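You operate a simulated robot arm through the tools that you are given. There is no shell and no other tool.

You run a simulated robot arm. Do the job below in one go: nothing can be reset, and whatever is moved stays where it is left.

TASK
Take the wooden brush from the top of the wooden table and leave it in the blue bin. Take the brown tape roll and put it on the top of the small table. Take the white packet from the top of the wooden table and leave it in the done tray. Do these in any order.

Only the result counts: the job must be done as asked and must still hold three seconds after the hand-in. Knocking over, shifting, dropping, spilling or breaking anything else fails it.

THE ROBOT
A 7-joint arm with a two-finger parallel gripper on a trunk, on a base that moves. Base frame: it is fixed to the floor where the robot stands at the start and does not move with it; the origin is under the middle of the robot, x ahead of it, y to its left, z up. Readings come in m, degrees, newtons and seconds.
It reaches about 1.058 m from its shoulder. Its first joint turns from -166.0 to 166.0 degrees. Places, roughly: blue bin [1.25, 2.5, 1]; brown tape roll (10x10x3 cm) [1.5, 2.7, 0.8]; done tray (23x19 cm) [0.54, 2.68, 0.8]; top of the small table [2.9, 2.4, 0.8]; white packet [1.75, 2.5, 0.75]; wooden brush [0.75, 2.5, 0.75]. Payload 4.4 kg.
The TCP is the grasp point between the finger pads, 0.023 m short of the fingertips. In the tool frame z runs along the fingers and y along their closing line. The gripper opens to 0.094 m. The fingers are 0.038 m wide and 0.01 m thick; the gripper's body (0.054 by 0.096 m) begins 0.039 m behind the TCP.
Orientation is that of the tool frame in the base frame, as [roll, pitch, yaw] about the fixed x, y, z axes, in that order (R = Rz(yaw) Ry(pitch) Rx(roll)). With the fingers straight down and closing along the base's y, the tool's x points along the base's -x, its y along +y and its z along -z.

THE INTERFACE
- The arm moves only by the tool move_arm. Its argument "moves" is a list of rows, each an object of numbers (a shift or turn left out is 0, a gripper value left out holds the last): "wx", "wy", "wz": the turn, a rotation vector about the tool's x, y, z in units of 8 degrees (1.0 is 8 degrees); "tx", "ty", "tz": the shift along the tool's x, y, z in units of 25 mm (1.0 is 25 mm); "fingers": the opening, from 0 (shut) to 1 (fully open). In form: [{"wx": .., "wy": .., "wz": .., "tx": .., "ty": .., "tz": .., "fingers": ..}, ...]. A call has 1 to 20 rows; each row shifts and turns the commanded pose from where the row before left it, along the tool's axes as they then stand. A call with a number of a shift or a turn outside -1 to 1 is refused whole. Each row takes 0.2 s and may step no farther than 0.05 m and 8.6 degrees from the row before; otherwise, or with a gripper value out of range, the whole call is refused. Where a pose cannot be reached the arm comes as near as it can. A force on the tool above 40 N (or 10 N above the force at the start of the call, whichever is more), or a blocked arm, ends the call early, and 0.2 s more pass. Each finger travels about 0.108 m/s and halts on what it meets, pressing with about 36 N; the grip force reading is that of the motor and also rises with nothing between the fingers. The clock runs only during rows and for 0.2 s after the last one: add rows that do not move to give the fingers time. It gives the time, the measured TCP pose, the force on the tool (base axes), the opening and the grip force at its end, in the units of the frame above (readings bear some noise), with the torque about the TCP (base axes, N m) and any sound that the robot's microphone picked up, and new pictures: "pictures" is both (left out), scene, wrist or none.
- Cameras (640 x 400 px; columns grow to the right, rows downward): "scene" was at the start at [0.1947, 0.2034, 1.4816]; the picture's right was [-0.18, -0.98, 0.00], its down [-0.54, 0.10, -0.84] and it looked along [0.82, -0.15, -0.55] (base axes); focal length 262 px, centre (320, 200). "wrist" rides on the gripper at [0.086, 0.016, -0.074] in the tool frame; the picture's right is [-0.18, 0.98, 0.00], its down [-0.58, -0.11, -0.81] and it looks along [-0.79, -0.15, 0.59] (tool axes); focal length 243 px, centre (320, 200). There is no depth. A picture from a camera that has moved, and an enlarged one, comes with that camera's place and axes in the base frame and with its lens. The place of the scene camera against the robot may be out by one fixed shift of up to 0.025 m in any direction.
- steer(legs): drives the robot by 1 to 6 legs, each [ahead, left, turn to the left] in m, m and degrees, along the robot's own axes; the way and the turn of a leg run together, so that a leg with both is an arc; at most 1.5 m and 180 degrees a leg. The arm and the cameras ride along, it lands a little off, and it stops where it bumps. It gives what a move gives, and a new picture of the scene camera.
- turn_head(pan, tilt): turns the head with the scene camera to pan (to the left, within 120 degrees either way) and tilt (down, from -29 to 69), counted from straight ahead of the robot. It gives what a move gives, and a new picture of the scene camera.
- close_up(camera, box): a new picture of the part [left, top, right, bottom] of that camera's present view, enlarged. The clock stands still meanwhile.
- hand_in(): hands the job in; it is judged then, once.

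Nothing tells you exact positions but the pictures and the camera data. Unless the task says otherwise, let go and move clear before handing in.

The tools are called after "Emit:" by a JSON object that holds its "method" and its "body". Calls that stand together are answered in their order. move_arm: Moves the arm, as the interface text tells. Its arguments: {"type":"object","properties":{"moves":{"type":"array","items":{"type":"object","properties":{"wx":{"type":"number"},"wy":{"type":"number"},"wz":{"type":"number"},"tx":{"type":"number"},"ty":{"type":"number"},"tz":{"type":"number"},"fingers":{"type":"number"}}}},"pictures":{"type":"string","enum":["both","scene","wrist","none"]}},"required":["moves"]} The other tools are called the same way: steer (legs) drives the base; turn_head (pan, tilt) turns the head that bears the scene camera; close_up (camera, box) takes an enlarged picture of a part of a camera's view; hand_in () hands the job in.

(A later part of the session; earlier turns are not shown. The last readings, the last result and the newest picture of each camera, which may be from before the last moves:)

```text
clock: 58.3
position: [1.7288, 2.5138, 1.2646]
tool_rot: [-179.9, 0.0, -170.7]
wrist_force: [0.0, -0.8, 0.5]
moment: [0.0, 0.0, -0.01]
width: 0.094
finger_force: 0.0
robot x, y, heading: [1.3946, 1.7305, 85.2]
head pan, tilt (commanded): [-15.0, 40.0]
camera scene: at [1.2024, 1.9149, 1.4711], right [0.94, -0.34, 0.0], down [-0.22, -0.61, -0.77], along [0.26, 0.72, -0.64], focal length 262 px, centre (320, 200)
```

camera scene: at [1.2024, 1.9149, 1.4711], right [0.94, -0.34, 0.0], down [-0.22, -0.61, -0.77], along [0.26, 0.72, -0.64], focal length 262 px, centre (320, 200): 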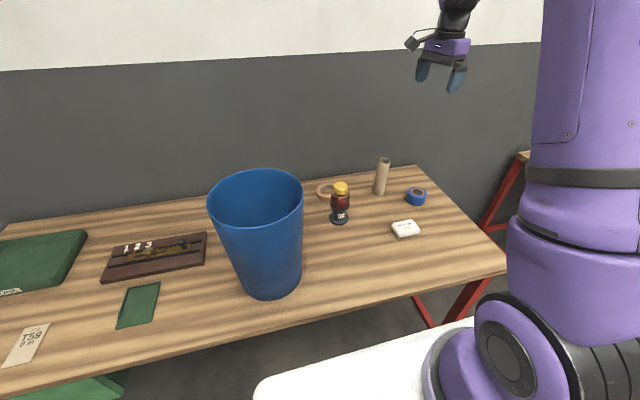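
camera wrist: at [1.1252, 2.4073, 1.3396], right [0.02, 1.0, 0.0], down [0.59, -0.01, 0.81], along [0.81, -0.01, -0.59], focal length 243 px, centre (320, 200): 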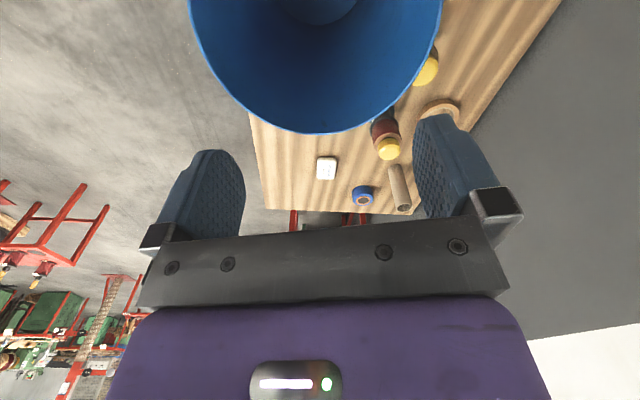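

Emit:
{"method": "close_up", "body": {"camera": "scene", "box": [290, 140, 450, 250]}}

Emit:
{"method": "close_up", "body": {"camera": "scene", "box": [200, 160, 310, 300]}}

```text
3.64 times, centred on (370, 195) of scene
camera zoom: at [1.2024, 1.9149, 1.4711], right [0.94, -0.34, 0.0], down [-0.22, -0.61, -0.77], along [0.26, 0.72, -0.64], focal length 954 px, centre (138, 218)
```

zoom: 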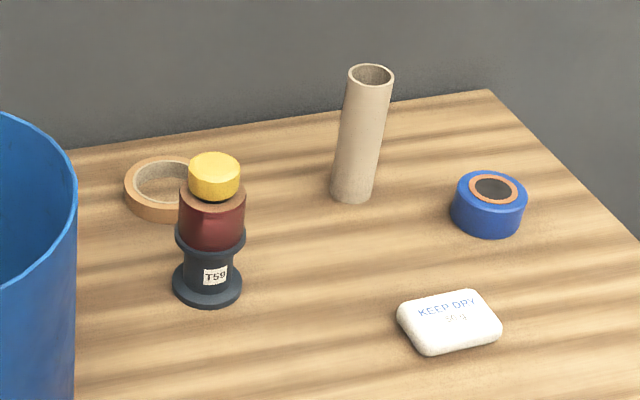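

```text
2.86 times, centred on (255, 230) of scene
camera zoom: at [1.2024, 1.9149, 1.4711], right [0.94, -0.34, 0.0], down [-0.22, -0.61, -0.77], along [0.26, 0.72, -0.64], focal length 749 px, centre (506, 114)
```

zoom: 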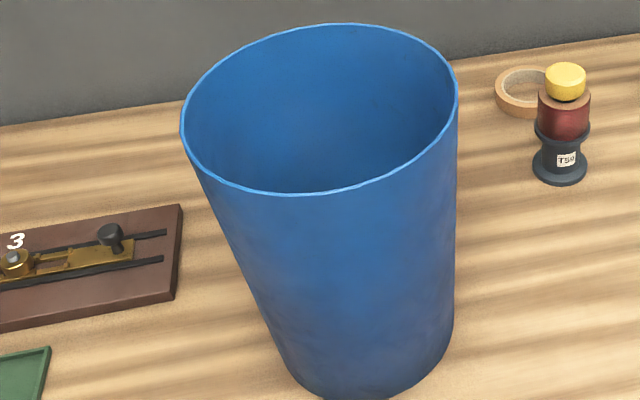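

The brown roll is a ring (too wide for the gripper across, so I'll pinch its back wall with one finger in the hole), centre near (1.51, 2.68), behind spool T59. I move above it, keeping the wrist camera on the left side, and look.

Emit:
{"method": "move_arm", "body": {"moves": [{"tx": 0.756, "ty": 0.975, "tz": 0.3}, {"tx": 0.756, "ty": 0.975, "tz": 0.3}, {"tx": 0.756, "ty": 0.975, "tz": 0.3}, {"tx": 0.756, "ty": 0.975, "tz": 0.3}, {"tx": 0.756, "ty": 0.975, "tz": 0.3}, {"tx": 0.756, "ty": 0.975, "tz": 0.6}, {"tx": 0.756, "ty": 0.975, "tz": 0.9}, {"tx": 0.756, "ty": 0.975, "tz": 0.9}, {"tx": 0.756, "ty": 0.975, "tz": 0.9}, {"tx": 0.756, "ty": 0.975, "tz": 0.9}], "pictures": "both"}}

Emit:
{"method": "close_up", "body": {"camera": "wrist", "box": [220, 0, 420, 180]}}

```text
clock: 60.5
position: [1.5024, 2.7221, 1.1209]
tool_rot: [180.0, 0.1, -170.7]
wrist_force: [0.1, -0.4, -0.1]
moment: [0.0, 0.02, 0.01]
width: 0.094
finger_force: 0.0
robot x, y, heading: [1.3954, 1.733, 85.3]
head pan, tilt (commanded): [-15.0, 40.0]
camera scene: at [1.2028, 1.9145, 1.4712], right [0.94, -0.34, 0.0], down [-0.22, -0.6, -0.77], along [0.26, 0.72, -0.64], focal length 262 px, centre (320, 200)
camera wrist: at [1.414, 2.7244, 1.1968], right [0.02, 1.0, 0.0], down [0.59, -0.01, 0.81], along [0.81, -0.02, -0.59], focal length 243 px, centre (320, 200)
```

scene: 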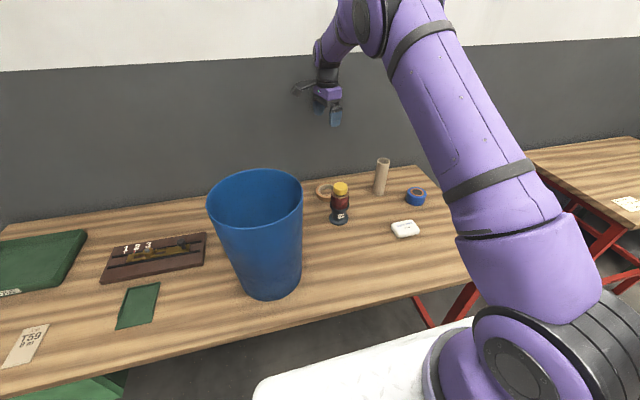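
wrist: 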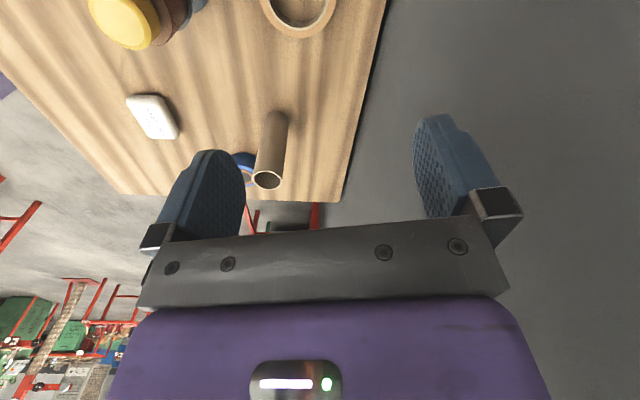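

```text
2.22 times, centred on (320, 90) of wrist
camera zoom: at [1.414, 2.7244, 1.1968], right [0.02, 1.0, 0.0], down [0.59, -0.01, 0.81], along [0.81, -0.02, -0.59], focal length 539 px, centre (320, 444)
```

zoom: 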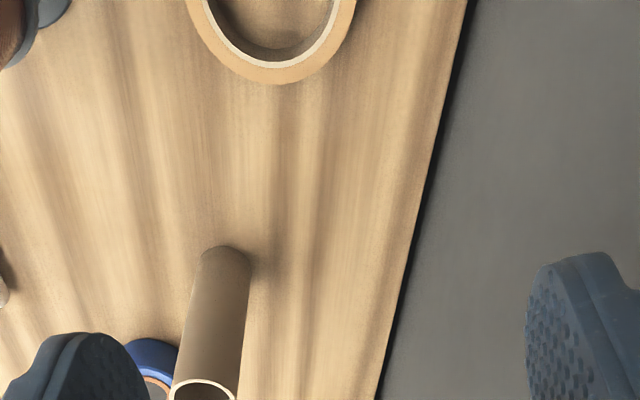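

The wrist view gives the ring centre at about (1.497, 2.697), outer radius ~4.5 cm, wall ~1 cm, with the table's back edge at y≈2.80. I'll turn the gripper to yaw −120° so that it pinches the ring's left-back wall clear of both spool and wall, half-close the fingers, and go lower for a second look.

Emit:
{"method": "move_arm", "body": {"moves": [{"wz": -0.906, "fingers": 0.55}, {"wz": -0.906}, {"wz": -0.906}, {"wz": -0.906}, {"wz": -0.906}, {"wz": -0.906}, {"wz": -0.906}, {"tx": 0.485, "ty": 0.56, "tz": 0.9}, {"tx": 0.485, "ty": 0.56, "tz": 0.9}, {"tz": 1}, {"tz": 1}, {}], "pictures": "both"}}

Emit:
{"method": "close_up", "body": {"camera": "wrist", "box": [220, 0, 420, 180]}}

Emit:
{"method": "close_up", "body": {"camera": "scene", "box": [270, 80, 430, 240]}}

```text
clock: 63.1
position: [1.4658, 2.7158, 1.0262]
tool_rot: [-179.9, 0.0, -119.8]
wrist_force: [0.8, 0.4, 0.3]
moment: [0.01, 0.02, 0.03]
width: 0.0516
finger_force: 0.0
robot x, y, heading: [1.3953, 1.7337, 85.2]
head pan, tilt (commanded): [-15.0, 40.0]
camera scene: at [1.2024, 1.9149, 1.4711], right [0.94, -0.34, 0.0], down [-0.22, -0.61, -0.77], along [0.26, 0.72, -0.64], focal length 262 px, centre (320, 200)
camera wrist: at [1.4076, 2.6495, 1.1017], right [-0.76, 0.65, 0.0], down [0.38, 0.45, 0.81], along [0.52, 0.61, -0.59], focal length 243 px, centre (320, 200)
```

scene: 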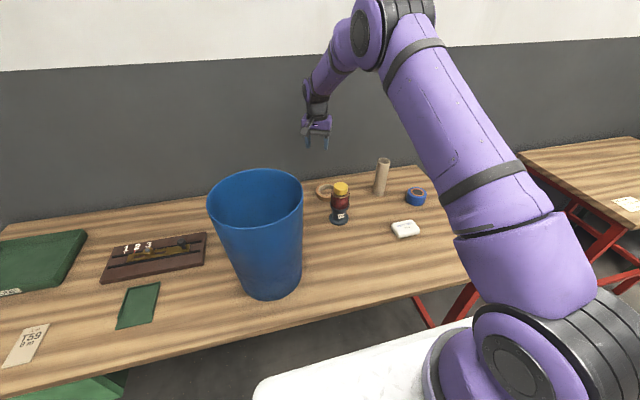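
wrist: 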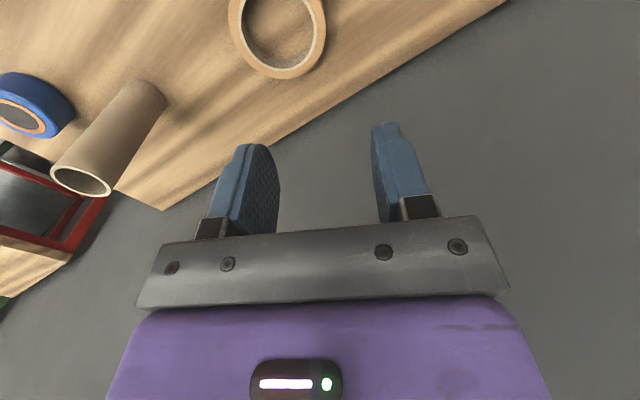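

```text
2.22 times, centred on (320, 90) of wrist
camera zoom: at [1.4076, 2.6495, 1.1017], right [-0.76, 0.65, 0.0], down [0.38, 0.45, 0.81], along [0.52, 0.61, -0.59], focal length 539 px, centre (320, 444)
```

zoom: 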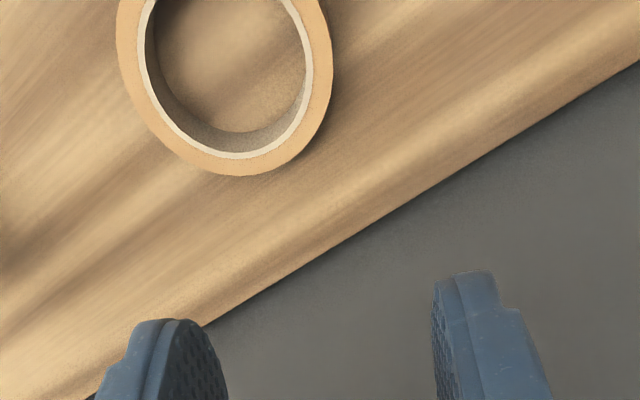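

```text
2.50 times, centred on (350, 160) of scene
camera zoom: at [1.2024, 1.9149, 1.4711], right [0.94, -0.34, 0.0], down [-0.22, -0.61, -0.77], along [0.26, 0.72, -0.64], focal length 656 px, centre (245, 300)
```

zoom: 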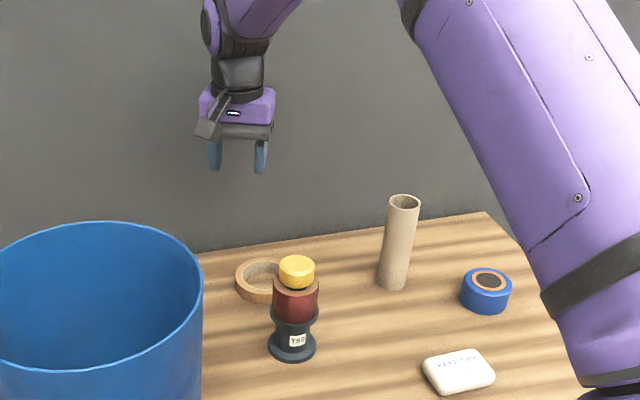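

Both views agree: ring centre ≈ (1.498, 2.695), and the gripper is right over its left-back wall. I descend most of the way, then check again.

Emit:
{"method": "move_arm", "body": {"moves": [{"tz": 1}, {"tz": 1}, {"tz": 1}, {"tz": 1}, {"tz": 0.9}, {}], "pictures": "both"}}

Emit:
{"method": "close_up", "body": {"camera": "scene", "box": [270, 120, 430, 240]}}

Emit:
{"method": "close_up", "body": {"camera": "wrist", "box": [200, 40, 440, 240]}}

```text
clock: 64.5
position: [1.4647, 2.7158, 0.9051]
tool_rot: [180.0, 0.1, -119.8]
wrist_force: [-0.9, 0.2, 0.0]
moment: [0.0, 0.01, -0.03]
width: 0.0513
finger_force: 0.0
robot x, y, heading: [1.3933, 1.7321, 85.1]
head pan, tilt (commanded): [-15.0, 40.0]
camera scene: at [1.2024, 1.9149, 1.4711], right [0.94, -0.34, 0.0], down [-0.22, -0.61, -0.77], along [0.26, 0.72, -0.64], focal length 262 px, centre (320, 200)
camera wrist: at [1.4076, 2.6498, 0.9798], right [-0.76, 0.65, 0.0], down [0.38, 0.45, 0.81], along [0.52, 0.61, -0.59], focal length 243 px, centre (320, 200)
```

scene: 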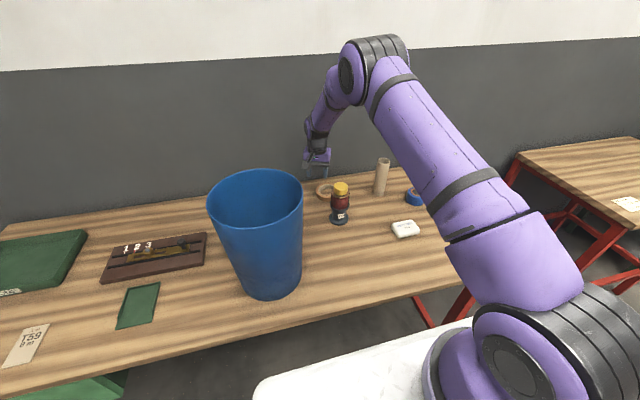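
wrist: 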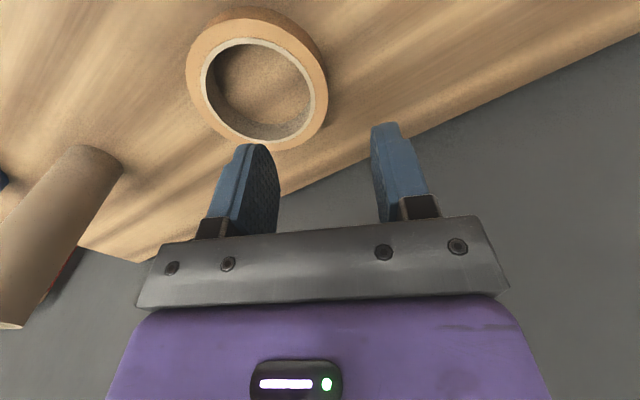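

```text
3.33 times, centred on (350, 180) of scene
camera zoom: at [1.2024, 1.9149, 1.4711], right [0.94, -0.34, 0.0], down [-0.22, -0.61, -0.77], along [0.26, 0.72, -0.64], focal length 874 px, centre (220, 267)
```

zoom: 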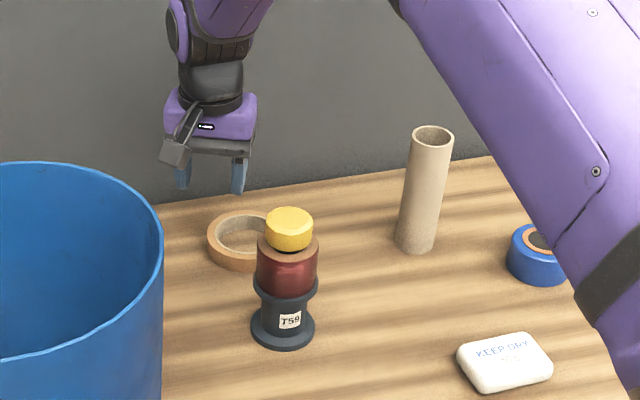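

```text
2.00 times, centred on (320, 140) of wrist
camera zoom: at [1.4076, 2.6498, 0.9798], right [-0.76, 0.65, 0.0], down [0.38, 0.45, 0.81], along [0.52, 0.61, -0.59], focal length 485 px, centre (320, 320)
```

zoom: 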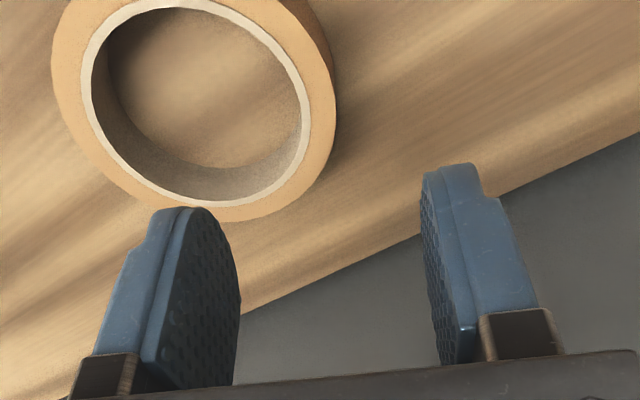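

All three views together put the ring's top nearer z≈0.82 and its centre at (1.503, 2.6945), so the table is probably at about 0.79–0.80. I trim by 4 mm and descend to z≈0.845, then check.

Emit:
{"method": "move_arm", "body": {"moves": [{"ty": -0.15, "tz": 0.8}, {"tz": 0.8}, {"tz": 0.8}, {}], "pictures": "wrist"}}

Emit:
{"method": "close_up", "body": {"camera": "scene", "box": [290, 140, 390, 240]}}

Emit:
{"method": "close_up", "body": {"camera": "wrist", "box": [160, 40, 440, 260]}}

```text
clock: 65.5
position: [1.4681, 2.715, 0.8441]
tool_rot: [-180.0, 0.0, -119.8]
wrist_force: [-0.6, -0.3, -0.3]
moment: [0.01, 0.01, 0.0]
width: 0.0517
finger_force: 0.1
robot x, y, heading: [1.3949, 1.7302, 85.4]
head pan, tilt (commanded): [-15.0, 40.0]
camera wrist: at [1.4109, 2.6478, 0.9195], right [-0.76, 0.65, 0.0], down [0.38, 0.45, 0.81], along [0.52, 0.61, -0.59], focal length 243 px, centre (320, 200)
```

wrist: 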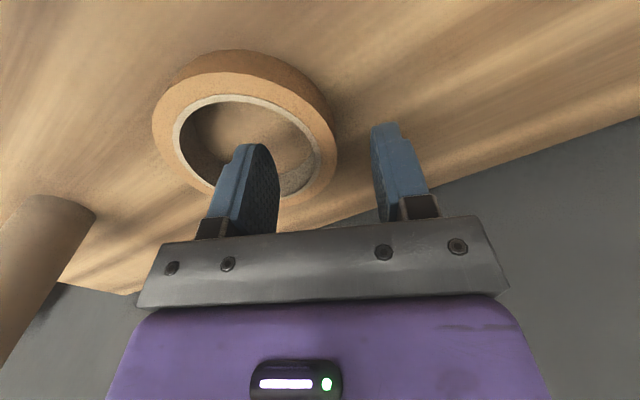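

```text
4.00 times, centred on (340, 190) of scene
camera zoom: at [1.2024, 1.9149, 1.4711], right [0.94, -0.34, 0.0], down [-0.22, -0.61, -0.77], along [0.26, 0.72, -0.64], focal length 1049 px, centre (240, 240)
```

zoom: 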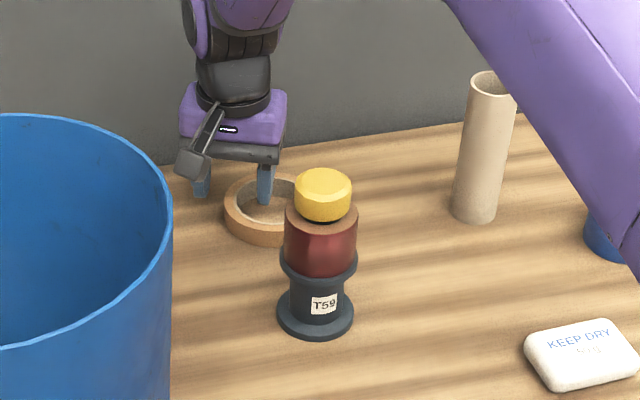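

```text
1.82 times, centred on (300, 150) of wrist
camera zoom: at [1.4109, 2.6478, 0.9195], right [-0.76, 0.65, 0.0], down [0.38, 0.45, 0.81], along [0.52, 0.61, -0.59], focal length 441 px, centre (356, 291)
```

zoom: 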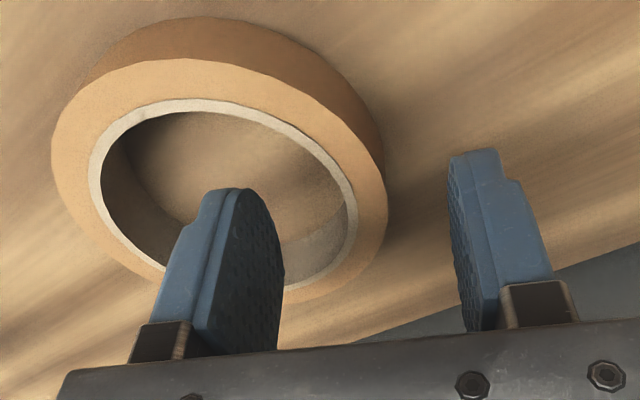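

The inner finger is over the hole and the ring top comes out at z≈0.815 (table ≈0.785). I descend 28 mm more in small steps so the fingers straddle the wall, then check.

Emit:
{"method": "move_arm", "body": {"moves": [{"tz": 0.4}, {"tz": 0.4}, {"tz": 0.3}, {}], "pictures": "wrist"}}

Emit:
{"method": "close_up", "body": {"camera": "wrist", "box": [160, 40, 440, 260]}}

Emit:
{"method": "close_up", "body": {"camera": "scene", "box": [290, 140, 390, 240]}}

```text
clock: 66.3
position: [1.4673, 2.7154, 0.8232]
tool_rot: [179.9, 0.1, -119.8]
wrist_force: [-1.8, -14.4, 16.5]
moment: [-0.87, -0.25, -0.28]
width: 0.0539
finger_force: 3.2
robot x, y, heading: [1.3915, 1.7319, 85.4]
head pan, tilt (commanded): [-15.0, 40.0]
stopped in row 4: the force on the tool passed its limit at 45 N (the readings are from after the stop); the commanded pose is now the measured one
camera wrist: at [1.4095, 2.6482, 0.8982], right [-0.76, 0.65, 0.0], down [0.38, 0.45, 0.81], along [0.52, 0.62, -0.59], focal length 243 px, centre (320, 200)
```

wrist: 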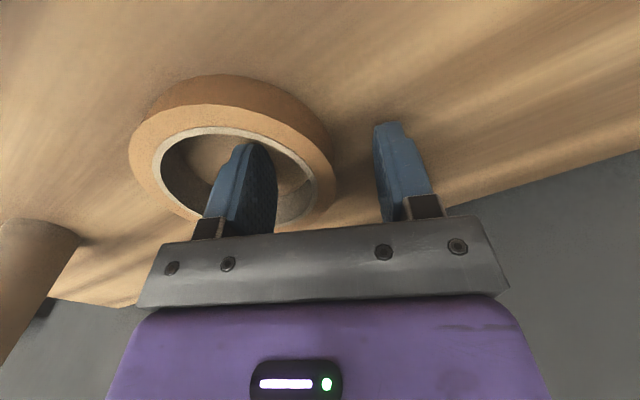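

```text
1.82 times, centred on (300, 150) of wrist
camera zoom: at [1.4095, 2.6482, 0.8982], right [-0.76, 0.65, 0.0], down [0.38, 0.45, 0.81], along [0.52, 0.62, -0.59], focal length 441 px, centre (356, 291)
```

zoom: 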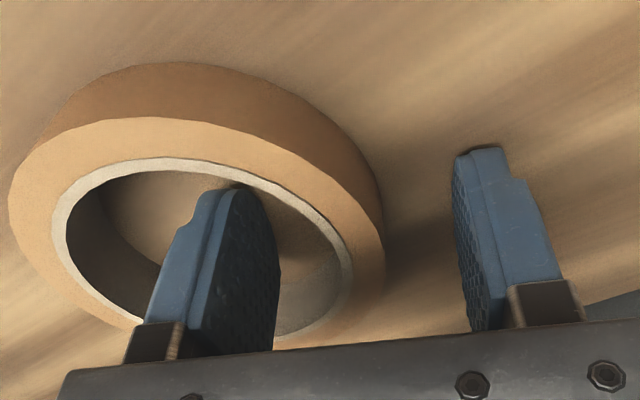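

```text
4.00 times, centred on (340, 190) of scene
camera zoom: at [1.2023, 1.9135, 1.4713], right [0.94, -0.34, 0.0], down [-0.22, -0.6, -0.77], along [0.26, 0.72, -0.64], focal length 1049 px, centre (240, 240)
```

zoom: 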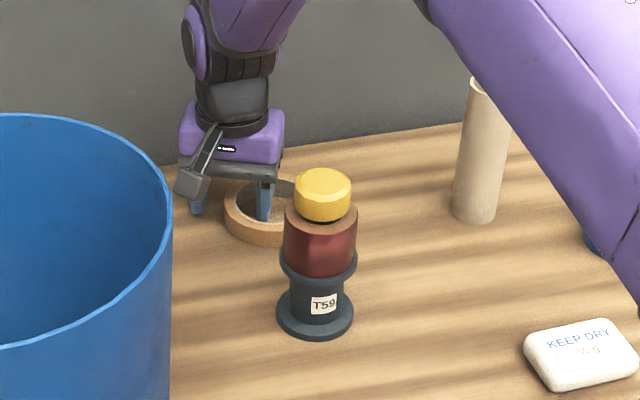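

The fingertips touched the table at TCP z≈0.823 (so the table top is ≈0.80). I back off 5 mm and close on the ring's wall.

Emit:
{"method": "move_arm", "body": {"moves": [{"tz": -0.2}, {}, {"fingers": 0}, {"fingers": 0}, {"fingers": 0}, {"fingers": 0}], "pictures": "wrist"}}

Emit:
{"method": "close_up", "body": {"camera": "scene", "box": [290, 140, 390, 240]}}

```text
clock: 67.8
position: [1.4686, 2.7153, 0.8263]
tool_rot: [179.8, 0.0, -119.8]
wrist_force: [-0.8, -0.3, -0.8]
moment: [-0.03, 0.01, 0.01]
width: 0.0154
finger_force: 36.7
robot x, y, heading: [1.392, 1.7283, 85.4]
head pan, tilt (commanded): [-15.0, 40.0]
camera wrist: at [1.4098, 2.6489, 0.9016], right [-0.76, 0.65, 0.0], down [0.38, 0.45, 0.81], along [0.52, 0.62, -0.59], focal length 243 px, centre (320, 200)
```

wrist: 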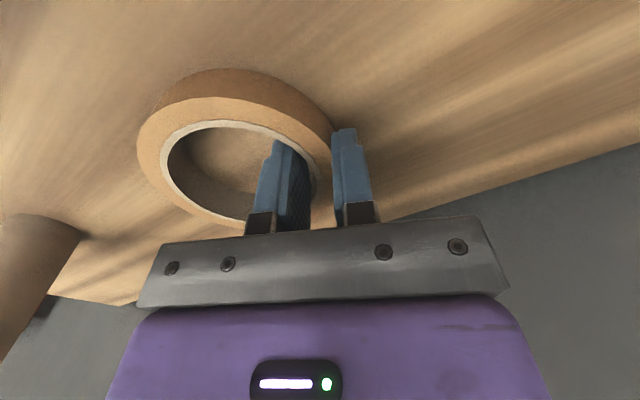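

```text
4.00 times, centred on (340, 190) of scene
camera zoom: at [1.2024, 1.9149, 1.4711], right [0.94, -0.34, 0.0], down [-0.22, -0.61, -0.77], along [0.26, 0.72, -0.64], focal length 1049 px, centre (240, 240)
```

zoom: 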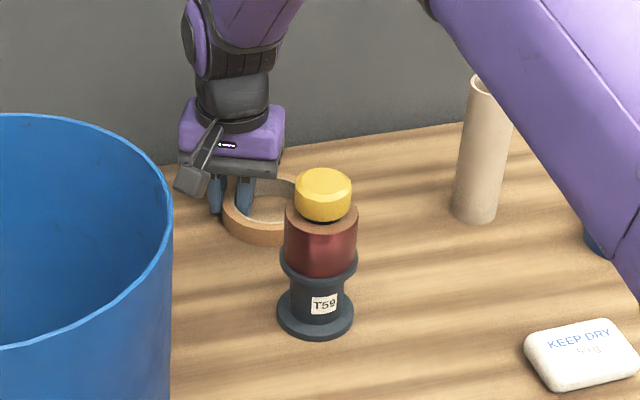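

The ring's wall is gripped (15 mm, 36 N). I lift straight up.

Emit:
{"method": "move_arm", "body": {"moves": [{"tz": -0.4}, {"tz": -0.8}, {"tz": -1}, {"tz": -1}, {"tz": -1}, {"tz": -1}, {"tz": -1}, {"tz": -1}, {"tz": -1}, {"tz": -1}, {"tz": -1}, {"tz": -1}, {"tz": -1}, {"tz": -1}, {"tz": -1}], "pictures": "both"}}

```text
clock: 71.0
position: [1.4676, 2.7153, 1.1812]
tool_rot: [180.0, 0.1, -119.8]
wrist_force: [0.3, 0.6, -0.7]
moment: [0.01, 0.05, 0.0]
width: 0.0153
finger_force: 36.2
robot x, y, heading: [1.395, 1.7313, 85.3]
head pan, tilt (commanded): [-15.0, 40.0]
camera scene: at [1.2024, 1.9151, 1.4711], right [0.94, -0.34, 0.0], down [-0.22, -0.61, -0.77], along [0.26, 0.72, -0.64], focal length 262 px, centre (320, 200)
camera wrist: at [1.4102, 2.648, 1.2564], right [-0.76, 0.65, 0.0], down [0.38, 0.45, 0.81], along [0.52, 0.62, -0.59], focal length 243 px, centre (320, 200)
```

scene: 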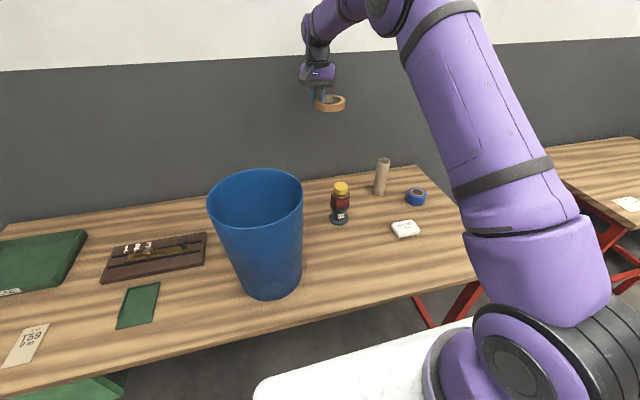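
wrist: 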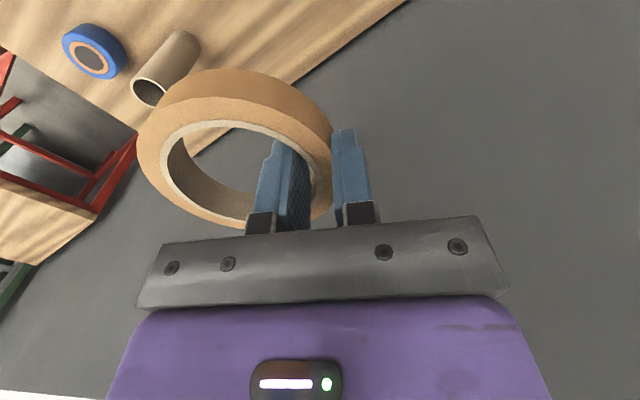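

The roll hangs securely. I pull the arm back toward the robot and raise it, then back away from the table and slide right toward the small table.

Emit:
{"method": "move_arm", "body": {"moves": [{"tx": 0.904, "ty": -0.426, "tz": -0.3}, {"tx": 0.904, "ty": -0.426, "tz": -0.3}, {"tx": 0.904, "ty": -0.426, "tz": -0.3}, {"tx": 0.904, "ty": -0.426, "tz": -0.3}, {"tx": 0.904, "ty": -0.426, "tz": -0.3}, {"tx": 0.904, "ty": -0.426, "tz": -0.3}, {"tx": 0.904, "ty": -0.426, "tz": -0.3}, {"tx": 0.904, "ty": -0.426, "tz": -0.3}, {"tx": 0.904, "ty": -0.426, "tz": -0.3}, {"tx": 0.904, "ty": -0.426, "tz": -0.3}], "pictures": "none"}}

Emit:
{"method": "steer", "body": {"legs": [[-0.35, 0, 0]]}}

Emit:
{"method": "turn_head", "body": {"pan": -60, "tilt": 35}}

```text
clock: 73.2
position: [1.4478, 2.4646, 1.2546]
tool_rot: [179.9, 0.1, -119.8]
wrist_force: [-0.5, 1.0, -1.2]
moment: [-0.02, 0.02, -0.01]
width: 0.0152
finger_force: 35.8
robot x, y, heading: [1.3934, 1.7322, 85.1]
head pan, tilt (commanded): [-15.0, 40.0]
```

```text
clock: 75.4
position: [1.4198, 2.1136, 1.256]
tool_rot: [179.9, 0.1, -119.8]
wrist_force: [0.0, -0.6, -0.1]
moment: [0.01, 0.03, -0.02]
width: 0.0154
finger_force: 35.8
robot x, y, heading: [1.3618, 1.3773, 85.3]
head pan, tilt (commanded): [-15.0, 40.0]
camera scene: at [1.1738, 1.5644, 1.4711], right [0.94, -0.34, 0.0], down [-0.22, -0.61, -0.77], along [0.26, 0.72, -0.64], focal length 262 px, centre (320, 200)
```

scene: 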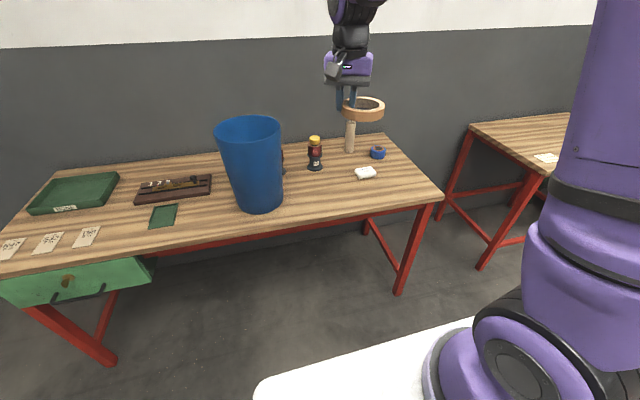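

```text
clock: 76.5
position: [1.4187, 2.1132, 1.2551]
tool_rot: [179.9, 0.0, -119.8]
wrist_force: [-0.1, -0.3, -0.5]
moment: [0.03, -0.01, -0.01]
width: 0.0149
finger_force: 35.5
robot x, y, heading: [1.362, 1.3832, 85.4]
head pan, tilt (commanded): [-60.0, 35.0]
camera scene: at [1.2248, 1.5221, 1.4787], right [0.43, -0.9, 0.0], down [-0.52, -0.25, -0.82], along [0.74, 0.35, -0.57], focal length 262 px, centre (320, 200)
```

scene: 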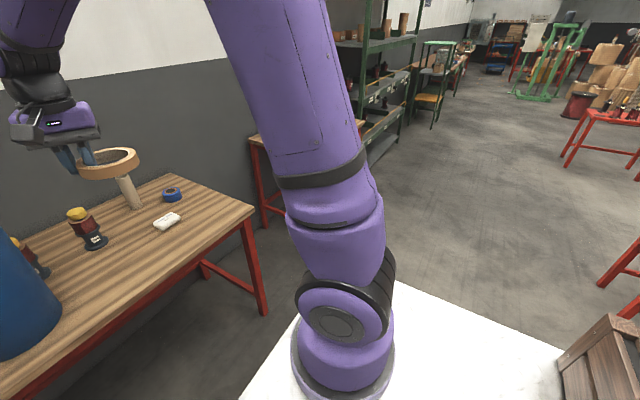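

The floor to the right is clear. I slide right by 1.3 m to face the small table.

Emit:
{"method": "turn_head", "body": {"pan": 0, "tilt": 35}}

Emit:
{"method": "steer", "body": {"legs": [[0, -1.3, 0]]}}

```text
clock: 77.8
position: [1.4195, 2.1147, 1.2552]
tool_rot: [179.9, 0.1, -119.8]
wrist_force: [1.2, 0.0, -0.2]
moment: [0.0, -0.01, 0.02]
width: 0.0149
finger_force: 36.0
robot x, y, heading: [1.3638, 1.3789, 85.5]
head pan, tilt (commanded): [0.0, 35.0]
camera scene: at [1.1525, 1.5721, 1.4787], right [1.0, -0.08, 0.0], down [-0.05, -0.57, -0.82], along [0.07, 0.82, -0.57], focal length 262 px, centre (320, 200)
```

scene: 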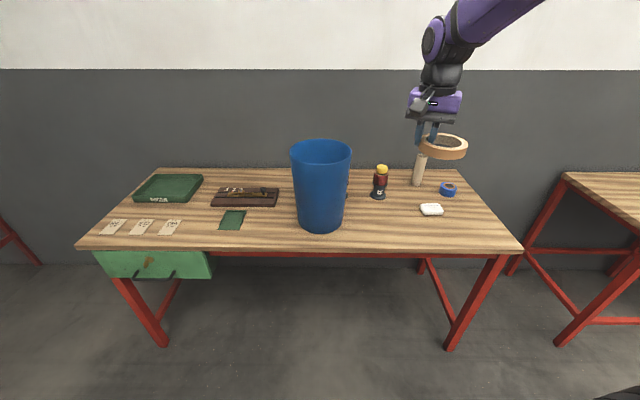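

```text
clock: 84.4
position: [2.7233, 2.0008, 1.2552]
tool_rot: [179.9, 0.1, -120.5]
wrist_force: [0.5, 1.3, 0.4]
moment: [0.05, 0.03, -0.04]
width: 0.0148
finger_force: 36.1
robot x, y, heading: [2.6575, 1.2666, 84.6]
head pan, tilt (commanded): [0.0, 35.0]
camera scene: at [2.4492, 1.4619, 1.4787], right [1.0, -0.09, 0.0], down [-0.05, -0.57, -0.82], along [0.08, 0.82, -0.57], focal length 262 px, centre (320, 200)
```

scene: 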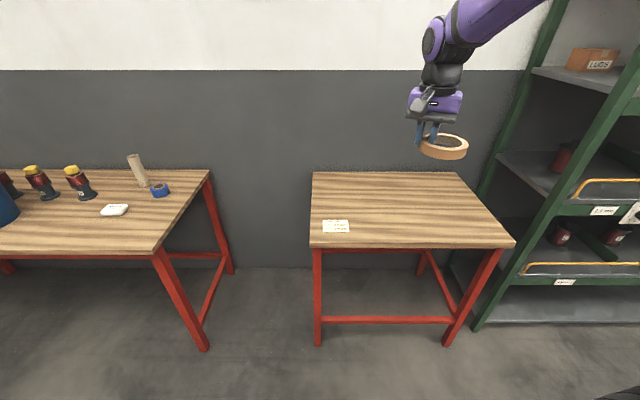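

The small table is straight ahead with its centre near (2.87, 2.39), apart from a card at its front left corner; the roll is still held. I drive 0.3 m ahead and move the roll above the table's middle.

Emit:
{"method": "steer", "body": {"legs": [[0.3, 0, 0]]}}

Emit:
{"method": "move_arm", "body": {"moves": [{"tx": -0.8, "ty": -0.077, "tz": 0.8}, {"tx": -0.8, "ty": -0.077, "tz": 0.8}, {"tx": -0.8, "ty": -0.077, "tz": 0.8}, {"tx": -0.8, "ty": -0.077, "tz": 0.8}, {"tx": -0.8, "ty": -0.077, "tz": 0.8}, {"tx": -0.8, "ty": -0.077, "tz": 0.8}, {"tx": -0.8, "ty": -0.077, "tz": 0.8}, {"tz": 1}, {"tz": 1}, {"tz": 1}, {"tz": 1}, {"tz": 1}], "pictures": "both"}}

```text
clock: 86.4
position: [2.7483, 2.3038, 1.2557]
tool_rot: [180.0, 0.1, -120.5]
wrist_force: [0.4, 0.8, 0.0]
moment: [0.03, 0.01, 0.01]
width: 0.0149
finger_force: 36.2
robot x, y, heading: [2.6874, 1.5721, 84.8]
head pan, tilt (commanded): [0.0, 35.0]
camera scene: at [2.4765, 1.7634, 1.4787], right [1.0, -0.09, 0.0], down [-0.05, -0.57, -0.82], along [0.07, 0.82, -0.57], focal length 262 px, centre (320, 200)
```

scene: 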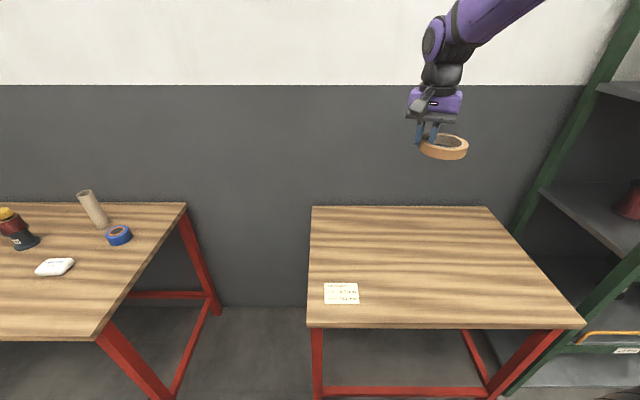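

```text
clock: 89.0
position: [2.83, 2.418, 0.9899]
tool_rot: [179.8, 0.2, -120.4]
wrist_force: [-0.6, 0.3, 0.2]
moment: [0.01, 0.03, 0.02]
width: 0.0154
finger_force: 36.0
robot x, y, heading: [2.6905, 1.5702, 84.8]
head pan, tilt (commanded): [0.0, 35.0]
camera scene: at [2.4764, 1.763, 1.4787], right [1.0, -0.09, 0.0], down [-0.05, -0.57, -0.82], along [0.07, 0.82, -0.57], focal length 262 px, centre (320, 200)
camera wrist: at [2.7719, 2.3518, 1.0657], right [-0.76, 0.66, 0.0], down [0.39, 0.44, 0.81], along [0.53, 0.61, -0.59], focal length 243 px, centre (320, 200)
```

scene: 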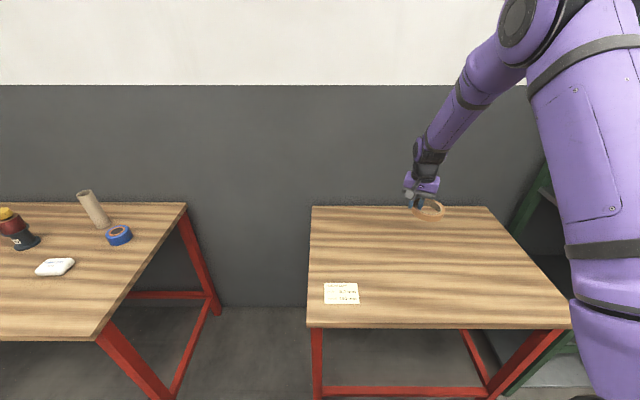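
wrist: 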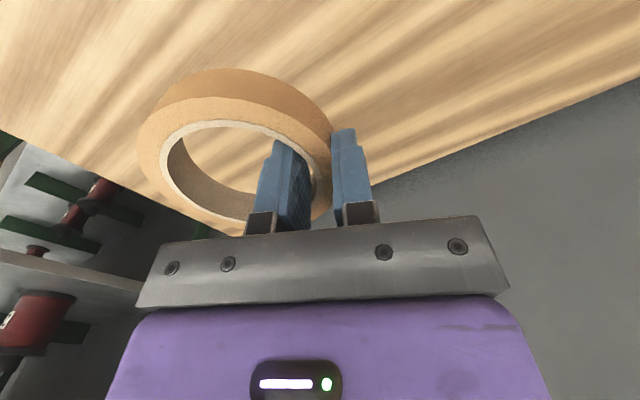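

The roll hangs above the middle of the small table. I descend to z≈0.85, then feel for the table top in small steps.

Emit:
{"method": "move_arm", "body": {"moves": [{"tz": 1}, {"tz": 1}, {"tz": 1}, {"tz": 1}, {"tz": 0.8}, {"tz": 0.6}, {}], "pictures": "none"}}

Emit:
{"method": "close_up", "body": {"camera": "scene", "box": [360, 160, 500, 290]}}

```text
clock: 90.6
position: [2.8306, 2.4189, 0.8555]
tool_rot: [179.8, 0.2, -120.4]
wrist_force: [0.4, 0.9, 0.2]
moment: [0.02, 0.08, -0.04]
width: 0.0151
finger_force: 36.4
robot x, y, heading: [2.6857, 1.5686, 84.9]
head pan, tilt (commanded): [0.0, 35.0]
```

```text
3.08 times, centred on (430, 225) of scene
camera zoom: at [2.4765, 1.7633, 1.4787], right [1.0, -0.09, 0.0], down [-0.05, -0.57, -0.82], along [0.07, 0.82, -0.57], focal length 807 px, centre (-18, 123)
```

zoom: 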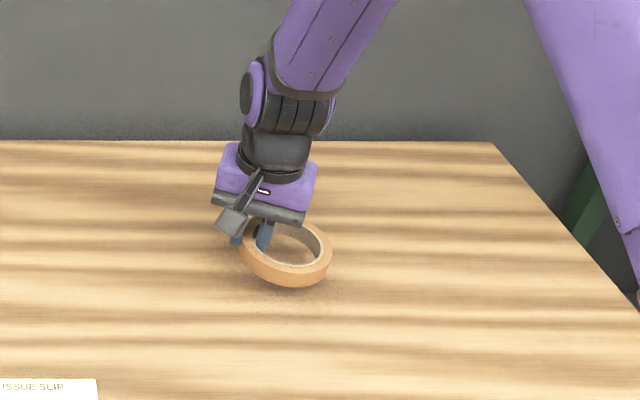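

The roll is a few centimetres above the top. I keep lowering in small steps while reading the force.

Emit:
{"method": "move_arm", "body": {"moves": [{"tz": 0.3}, {"tz": 0.3}, {"tz": 0.2}, {}], "pictures": "none"}}

Emit:
{"method": "close_up", "body": {"camera": "scene", "box": [360, 160, 500, 290]}}

```text
clock: 91.6
position: [2.8307, 2.4168, 0.836]
tool_rot: [179.8, 0.0, -120.4]
wrist_force: [0.0, 0.8, -0.7]
moment: [0.03, 0.0, 0.01]
width: 0.0151
finger_force: 36.6
robot x, y, heading: [2.6843, 1.5723, 85.0]
head pan, tilt (commanded): [0.0, 35.0]
```

```text
3.08 times, centred on (430, 225) of scene
camera zoom: at [2.4765, 1.7634, 1.4787], right [1.0, -0.09, 0.0], down [-0.05, -0.57, -0.82], along [0.07, 0.82, -0.57], focal length 807 px, centre (-18, 123)
```

zoom: 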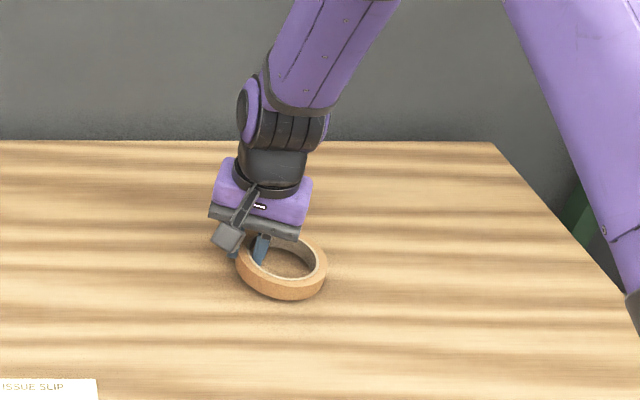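

Emit:
{"method": "move_arm", "body": {"moves": [{"tz": 0.15}, {"tz": 0.15}, {}], "pictures": "none"}}

Emit:
{"method": "move_arm", "body": {"moves": [{"tz": 0.12}, {"tz": 0.12}, {}], "pictures": "none"}}

Emit:
{"method": "close_up", "body": {"camera": "scene", "box": [360, 160, 500, 290]}}

```text
clock: 92.4
position: [2.83, 2.4183, 0.8279]
tool_rot: [179.9, 0.2, -120.3]
wrist_force: [0.2, -0.1, -0.2]
moment: [0.02, 0.04, 0.01]
width: 0.0153
finger_force: 35.9
robot x, y, heading: [2.6843, 1.571, 84.9]
head pan, tilt (commanded): [0.0, 35.0]
```

```text
clock: 93.1
position: [2.8309, 2.4202, 0.8262]
tool_rot: [179.8, 0.3, -120.3]
wrist_force: [0.0, -0.1, 14.2]
moment: [-0.4, 0.08, -0.02]
width: 0.0153
finger_force: 36.3
robot x, y, heading: [2.6853, 1.5702, 85.0]
head pan, tilt (commanded): [0.0, 35.0]
stopped in row 3: the force on the tool passed its limit at 44 N (the readings are from after the stop); the commanded pose is now the measured one
```

```text
3.08 times, centred on (430, 225) of scene
camera zoom: at [2.4764, 1.7627, 1.4787], right [1.0, -0.09, 0.0], down [-0.05, -0.57, -0.82], along [0.07, 0.82, -0.57], focal length 807 px, centre (-18, 123)
```

zoom: 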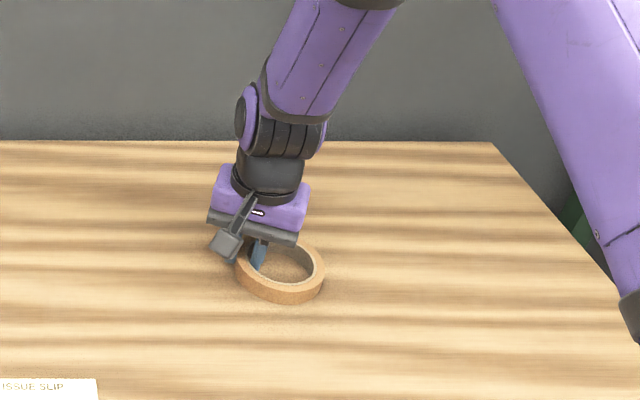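

The roll touched down (same table height, ≈0.80). I relax the press slightly, open the fingers partly and lift straight out.

Emit:
{"method": "move_arm", "body": {"moves": [{"tz": -0.04}, {}, {"fingers": 0.5}, {"fingers": 0.5}, {"fingers": 0.5}, {"tz": -0.3}, {"tz": -0.6}, {"tz": -1}, {"tz": -1}, {"tz": -1}, {"tz": -1}, {"tz": -1}, {"tz": -1}], "pictures": "both"}}

Emit:
{"method": "close_up", "body": {"camera": "scene", "box": [360, 160, 500, 290]}}

```text
clock: 95.9
position: [2.8318, 2.4175, 0.9968]
tool_rot: [179.8, 0.1, -120.3]
wrist_force: [0.5, 0.9, 0.1]
moment: [0.01, 0.01, 0.04]
width: 0.0469
finger_force: 0.0
robot x, y, heading: [2.6874, 1.5686, 84.6]
head pan, tilt (commanded): [0.0, 35.0]
camera scene: at [2.4765, 1.7636, 1.4786], right [1.0, -0.09, 0.0], down [-0.05, -0.57, -0.82], along [0.07, 0.82, -0.57], focal length 262 px, centre (320, 200)
camera wrist: at [2.7731, 2.3525, 1.0722], right [-0.75, 0.66, 0.0], down [0.39, 0.44, 0.81], along [0.53, 0.61, -0.59], focal length 243 px, centre (320, 200)
```

scene: 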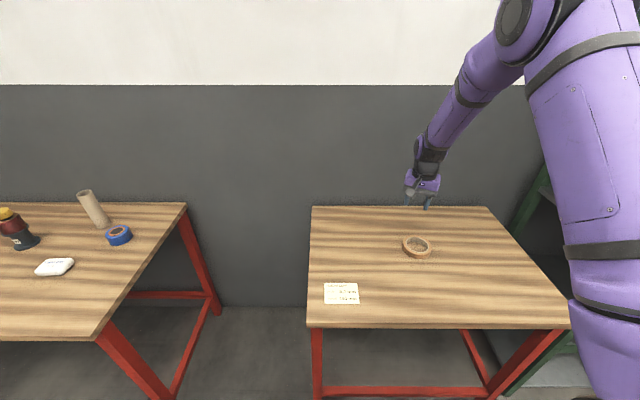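
wrist: 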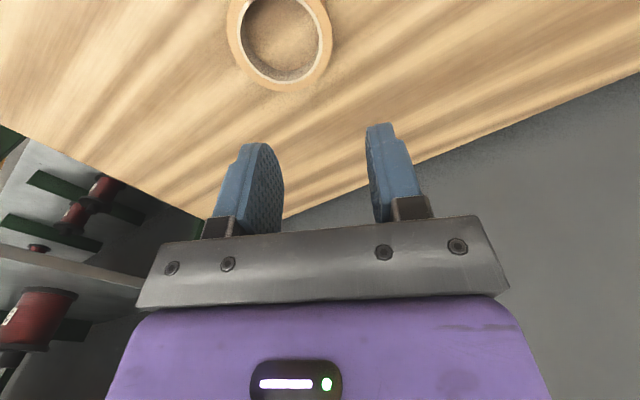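

```text
3.08 times, centred on (430, 225) of scene
camera zoom: at [2.4765, 1.7636, 1.4786], right [1.0, -0.09, 0.0], down [-0.05, -0.57, -0.82], along [0.07, 0.82, -0.57], focal length 807 px, centre (-18, 123)
```

zoom: 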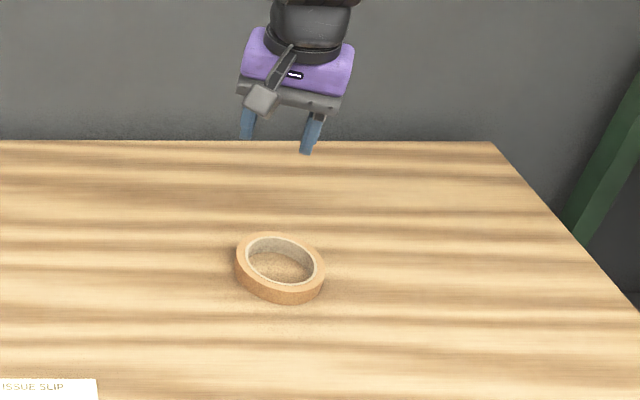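

The roll lies flat on the small table, released. Now I raise the arm, back off and go to the white packet.

Emit:
{"method": "move_arm", "body": {"moves": [{"tz": -1}, {"tz": -1}, {"tz": -1}, {"tz": -1}, {"tz": -1}, {"tz": -1}, {"tz": -1}, {"tz": -1}, {"tz": -1}, {"tz": -1}], "pictures": "none"}}

Emit:
{"method": "steer", "body": {"legs": [[-0.25, 0, 0], [0, 1.17, 0.3], [0.2, 0, 0]]}}

```text
clock: 98.1
position: [2.8318, 2.4162, 1.2476]
tool_rot: [179.8, 0.2, -120.3]
wrist_force: [-0.6, 0.7, -0.7]
moment: [0.01, -0.01, -0.02]
width: 0.0469
finger_force: 0.0
robot x, y, heading: [2.6857, 1.5668, 84.8]
head pan, tilt (commanded): [0.0, 35.0]
```

```text
clock: 106.6
position: [1.6545, 2.4701, 1.2486]
tool_rot: [179.8, 0.1, -120.1]
wrist_force: [-0.2, -1.1, -0.5]
moment: [0.03, -0.01, -0.01]
width: 0.047
finger_force: 0.1
robot x, y, heading: [1.5121, 1.6242, 85.3]
head pan, tilt (commanded): [0.0, 35.0]
camera scene: at [1.3036, 1.8138, 1.4787], right [1.0, -0.08, 0.0], down [-0.05, -0.57, -0.82], along [0.07, 0.82, -0.57], focal length 262 px, centre (320, 200)
```

scene: 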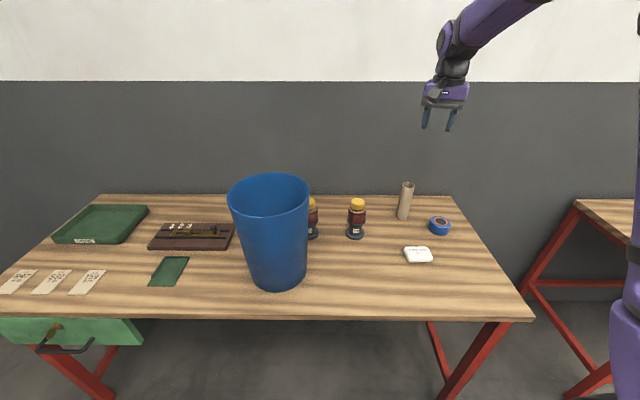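

Emit:
{"method": "close_up", "body": {"camera": "scene", "box": [370, 200, 470, 290]}}

Emit:
{"method": "close_up", "body": {"camera": "wrist", "box": [0, 0, 320, 200]}}

```text
4.44 times, centred on (420, 245) of scene
camera zoom: at [1.3036, 1.8138, 1.4787], right [1.0, -0.08, 0.0], down [-0.05, -0.57, -0.82], along [0.07, 0.82, -0.57], focal length 1165 px, centre (-124, 0)
```

zoom: 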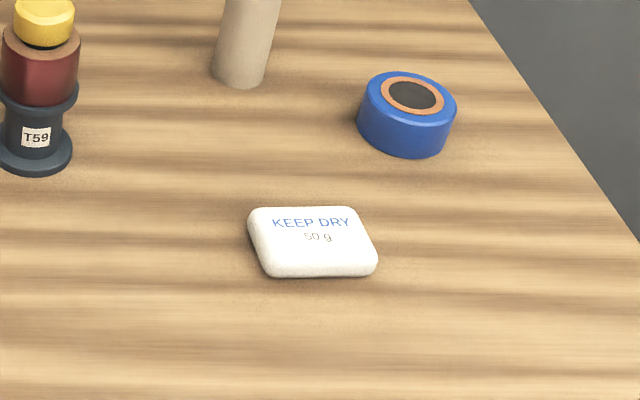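

```text
2.00 times, centred on (160, 100) of wrist
camera zoom: at [1.5965, 2.4033, 1.323], right [-0.76, 0.65, 0.0], down [0.39, 0.44, 0.81], along [0.52, 0.61, -0.59], focal length 485 px, centre (640, 400)
```

zoom: 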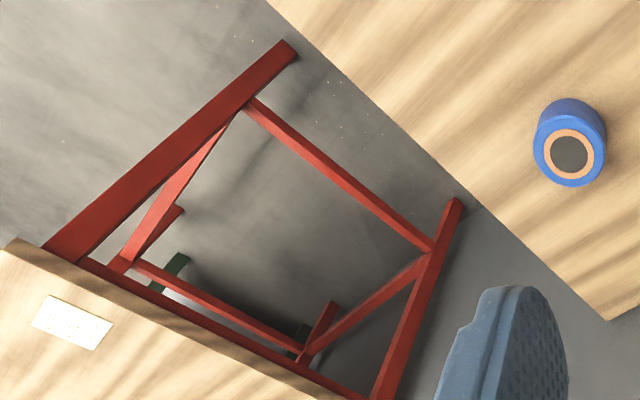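

The packet sits at about (1.685, 2.422), ~8 × 5 cm, aligned with the table. I turn the gripper so that it closes front-to-back, open fully, and come down to z≈0.96 above it to check.

Emit:
{"method": "move_arm", "body": {"moves": [{"wz": 0.9, "tz": 0.8, "fingers": 1}, {"wz": 0.9, "tz": 0.8}, {"wz": 0.9, "tz": 0.8}, {"wz": 0.9, "tz": 0.8}, {"wz": 0.9, "tz": 0.8}, {"wz": 0.9, "tz": 0.8}, {"wz": 0.9, "tz": 0.8}, {"wz": 0.9, "tz": 0.8}, {"wz": 0.9, "tz": 0.8}, {"tx": -0.675, "ty": -0.905, "tz": 1}, {"tx": -0.675, "ty": -0.905, "tz": 1}, {"tz": 1}, {"tz": 1}, {}], "pictures": "both"}}

Emit:
{"method": "close_up", "body": {"camera": "scene", "box": [360, 180, 480, 290]}}

Emit:
{"method": "close_up", "body": {"camera": "wrist", "box": [220, 0, 420, 180]}}

```text
clock: 109.6
position: [1.6859, 2.4224, 0.9674]
tool_rot: [179.6, -0.1, 175.2]
wrist_force: [0.6, -0.7, 0.7]
moment: [0.03, 0.0, -0.01]
width: 0.094
finger_force: 0.1
robot x, y, heading: [1.5153, 1.6202, 85.0]
head pan, tilt (commanded): [0.0, 35.0]
camera scene: at [1.3036, 1.8138, 1.4787], right [1.0, -0.08, 0.0], down [-0.05, -0.57, -0.82], along [0.07, 0.82, -0.57], focal length 262 px, centre (320, 200)
camera wrist: at [1.5996, 2.4466, 1.0426], right [0.27, 0.96, 0.01], down [0.57, -0.16, 0.8], along [0.78, -0.21, -0.59], focal length 243 px, centre (320, 200)
```

scene: 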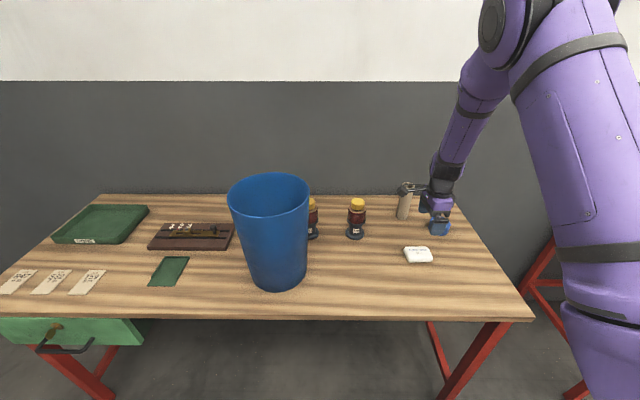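
wrist: 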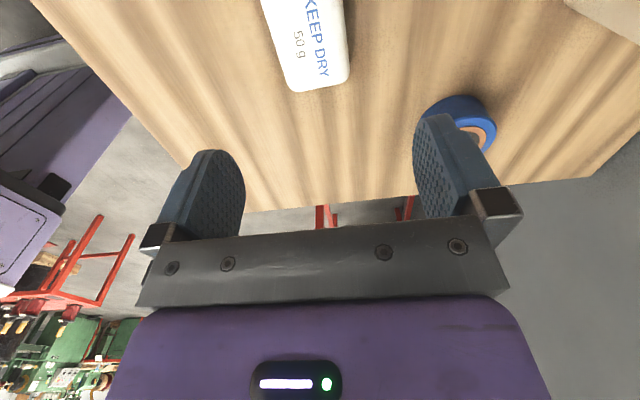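

```text
3.64 times, centred on (420, 235) of scene
camera zoom: at [1.3036, 1.8138, 1.4787], right [1.0, -0.08, 0.0], down [-0.05, -0.57, -0.82], along [0.07, 0.82, -0.57], focal length 954 px, centre (-44, 73)
```

zoom: 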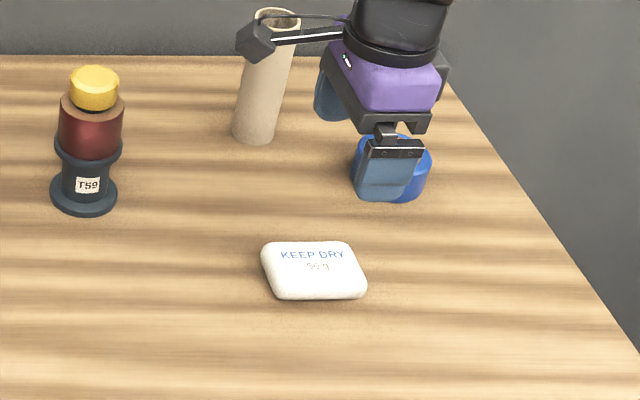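

```text
2.22 times, centred on (320, 90) of wrist
camera zoom: at [1.5996, 2.4466, 1.0426], right [0.27, 0.96, 0.01], down [0.57, -0.16, 0.8], along [0.78, -0.21, -0.59], focal length 539 px, centre (320, 444)
```

zoom: 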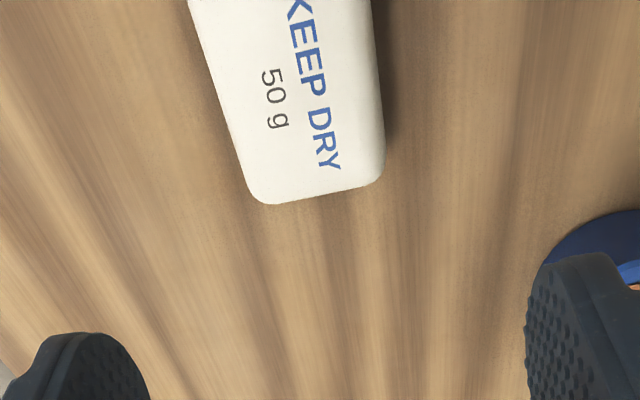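

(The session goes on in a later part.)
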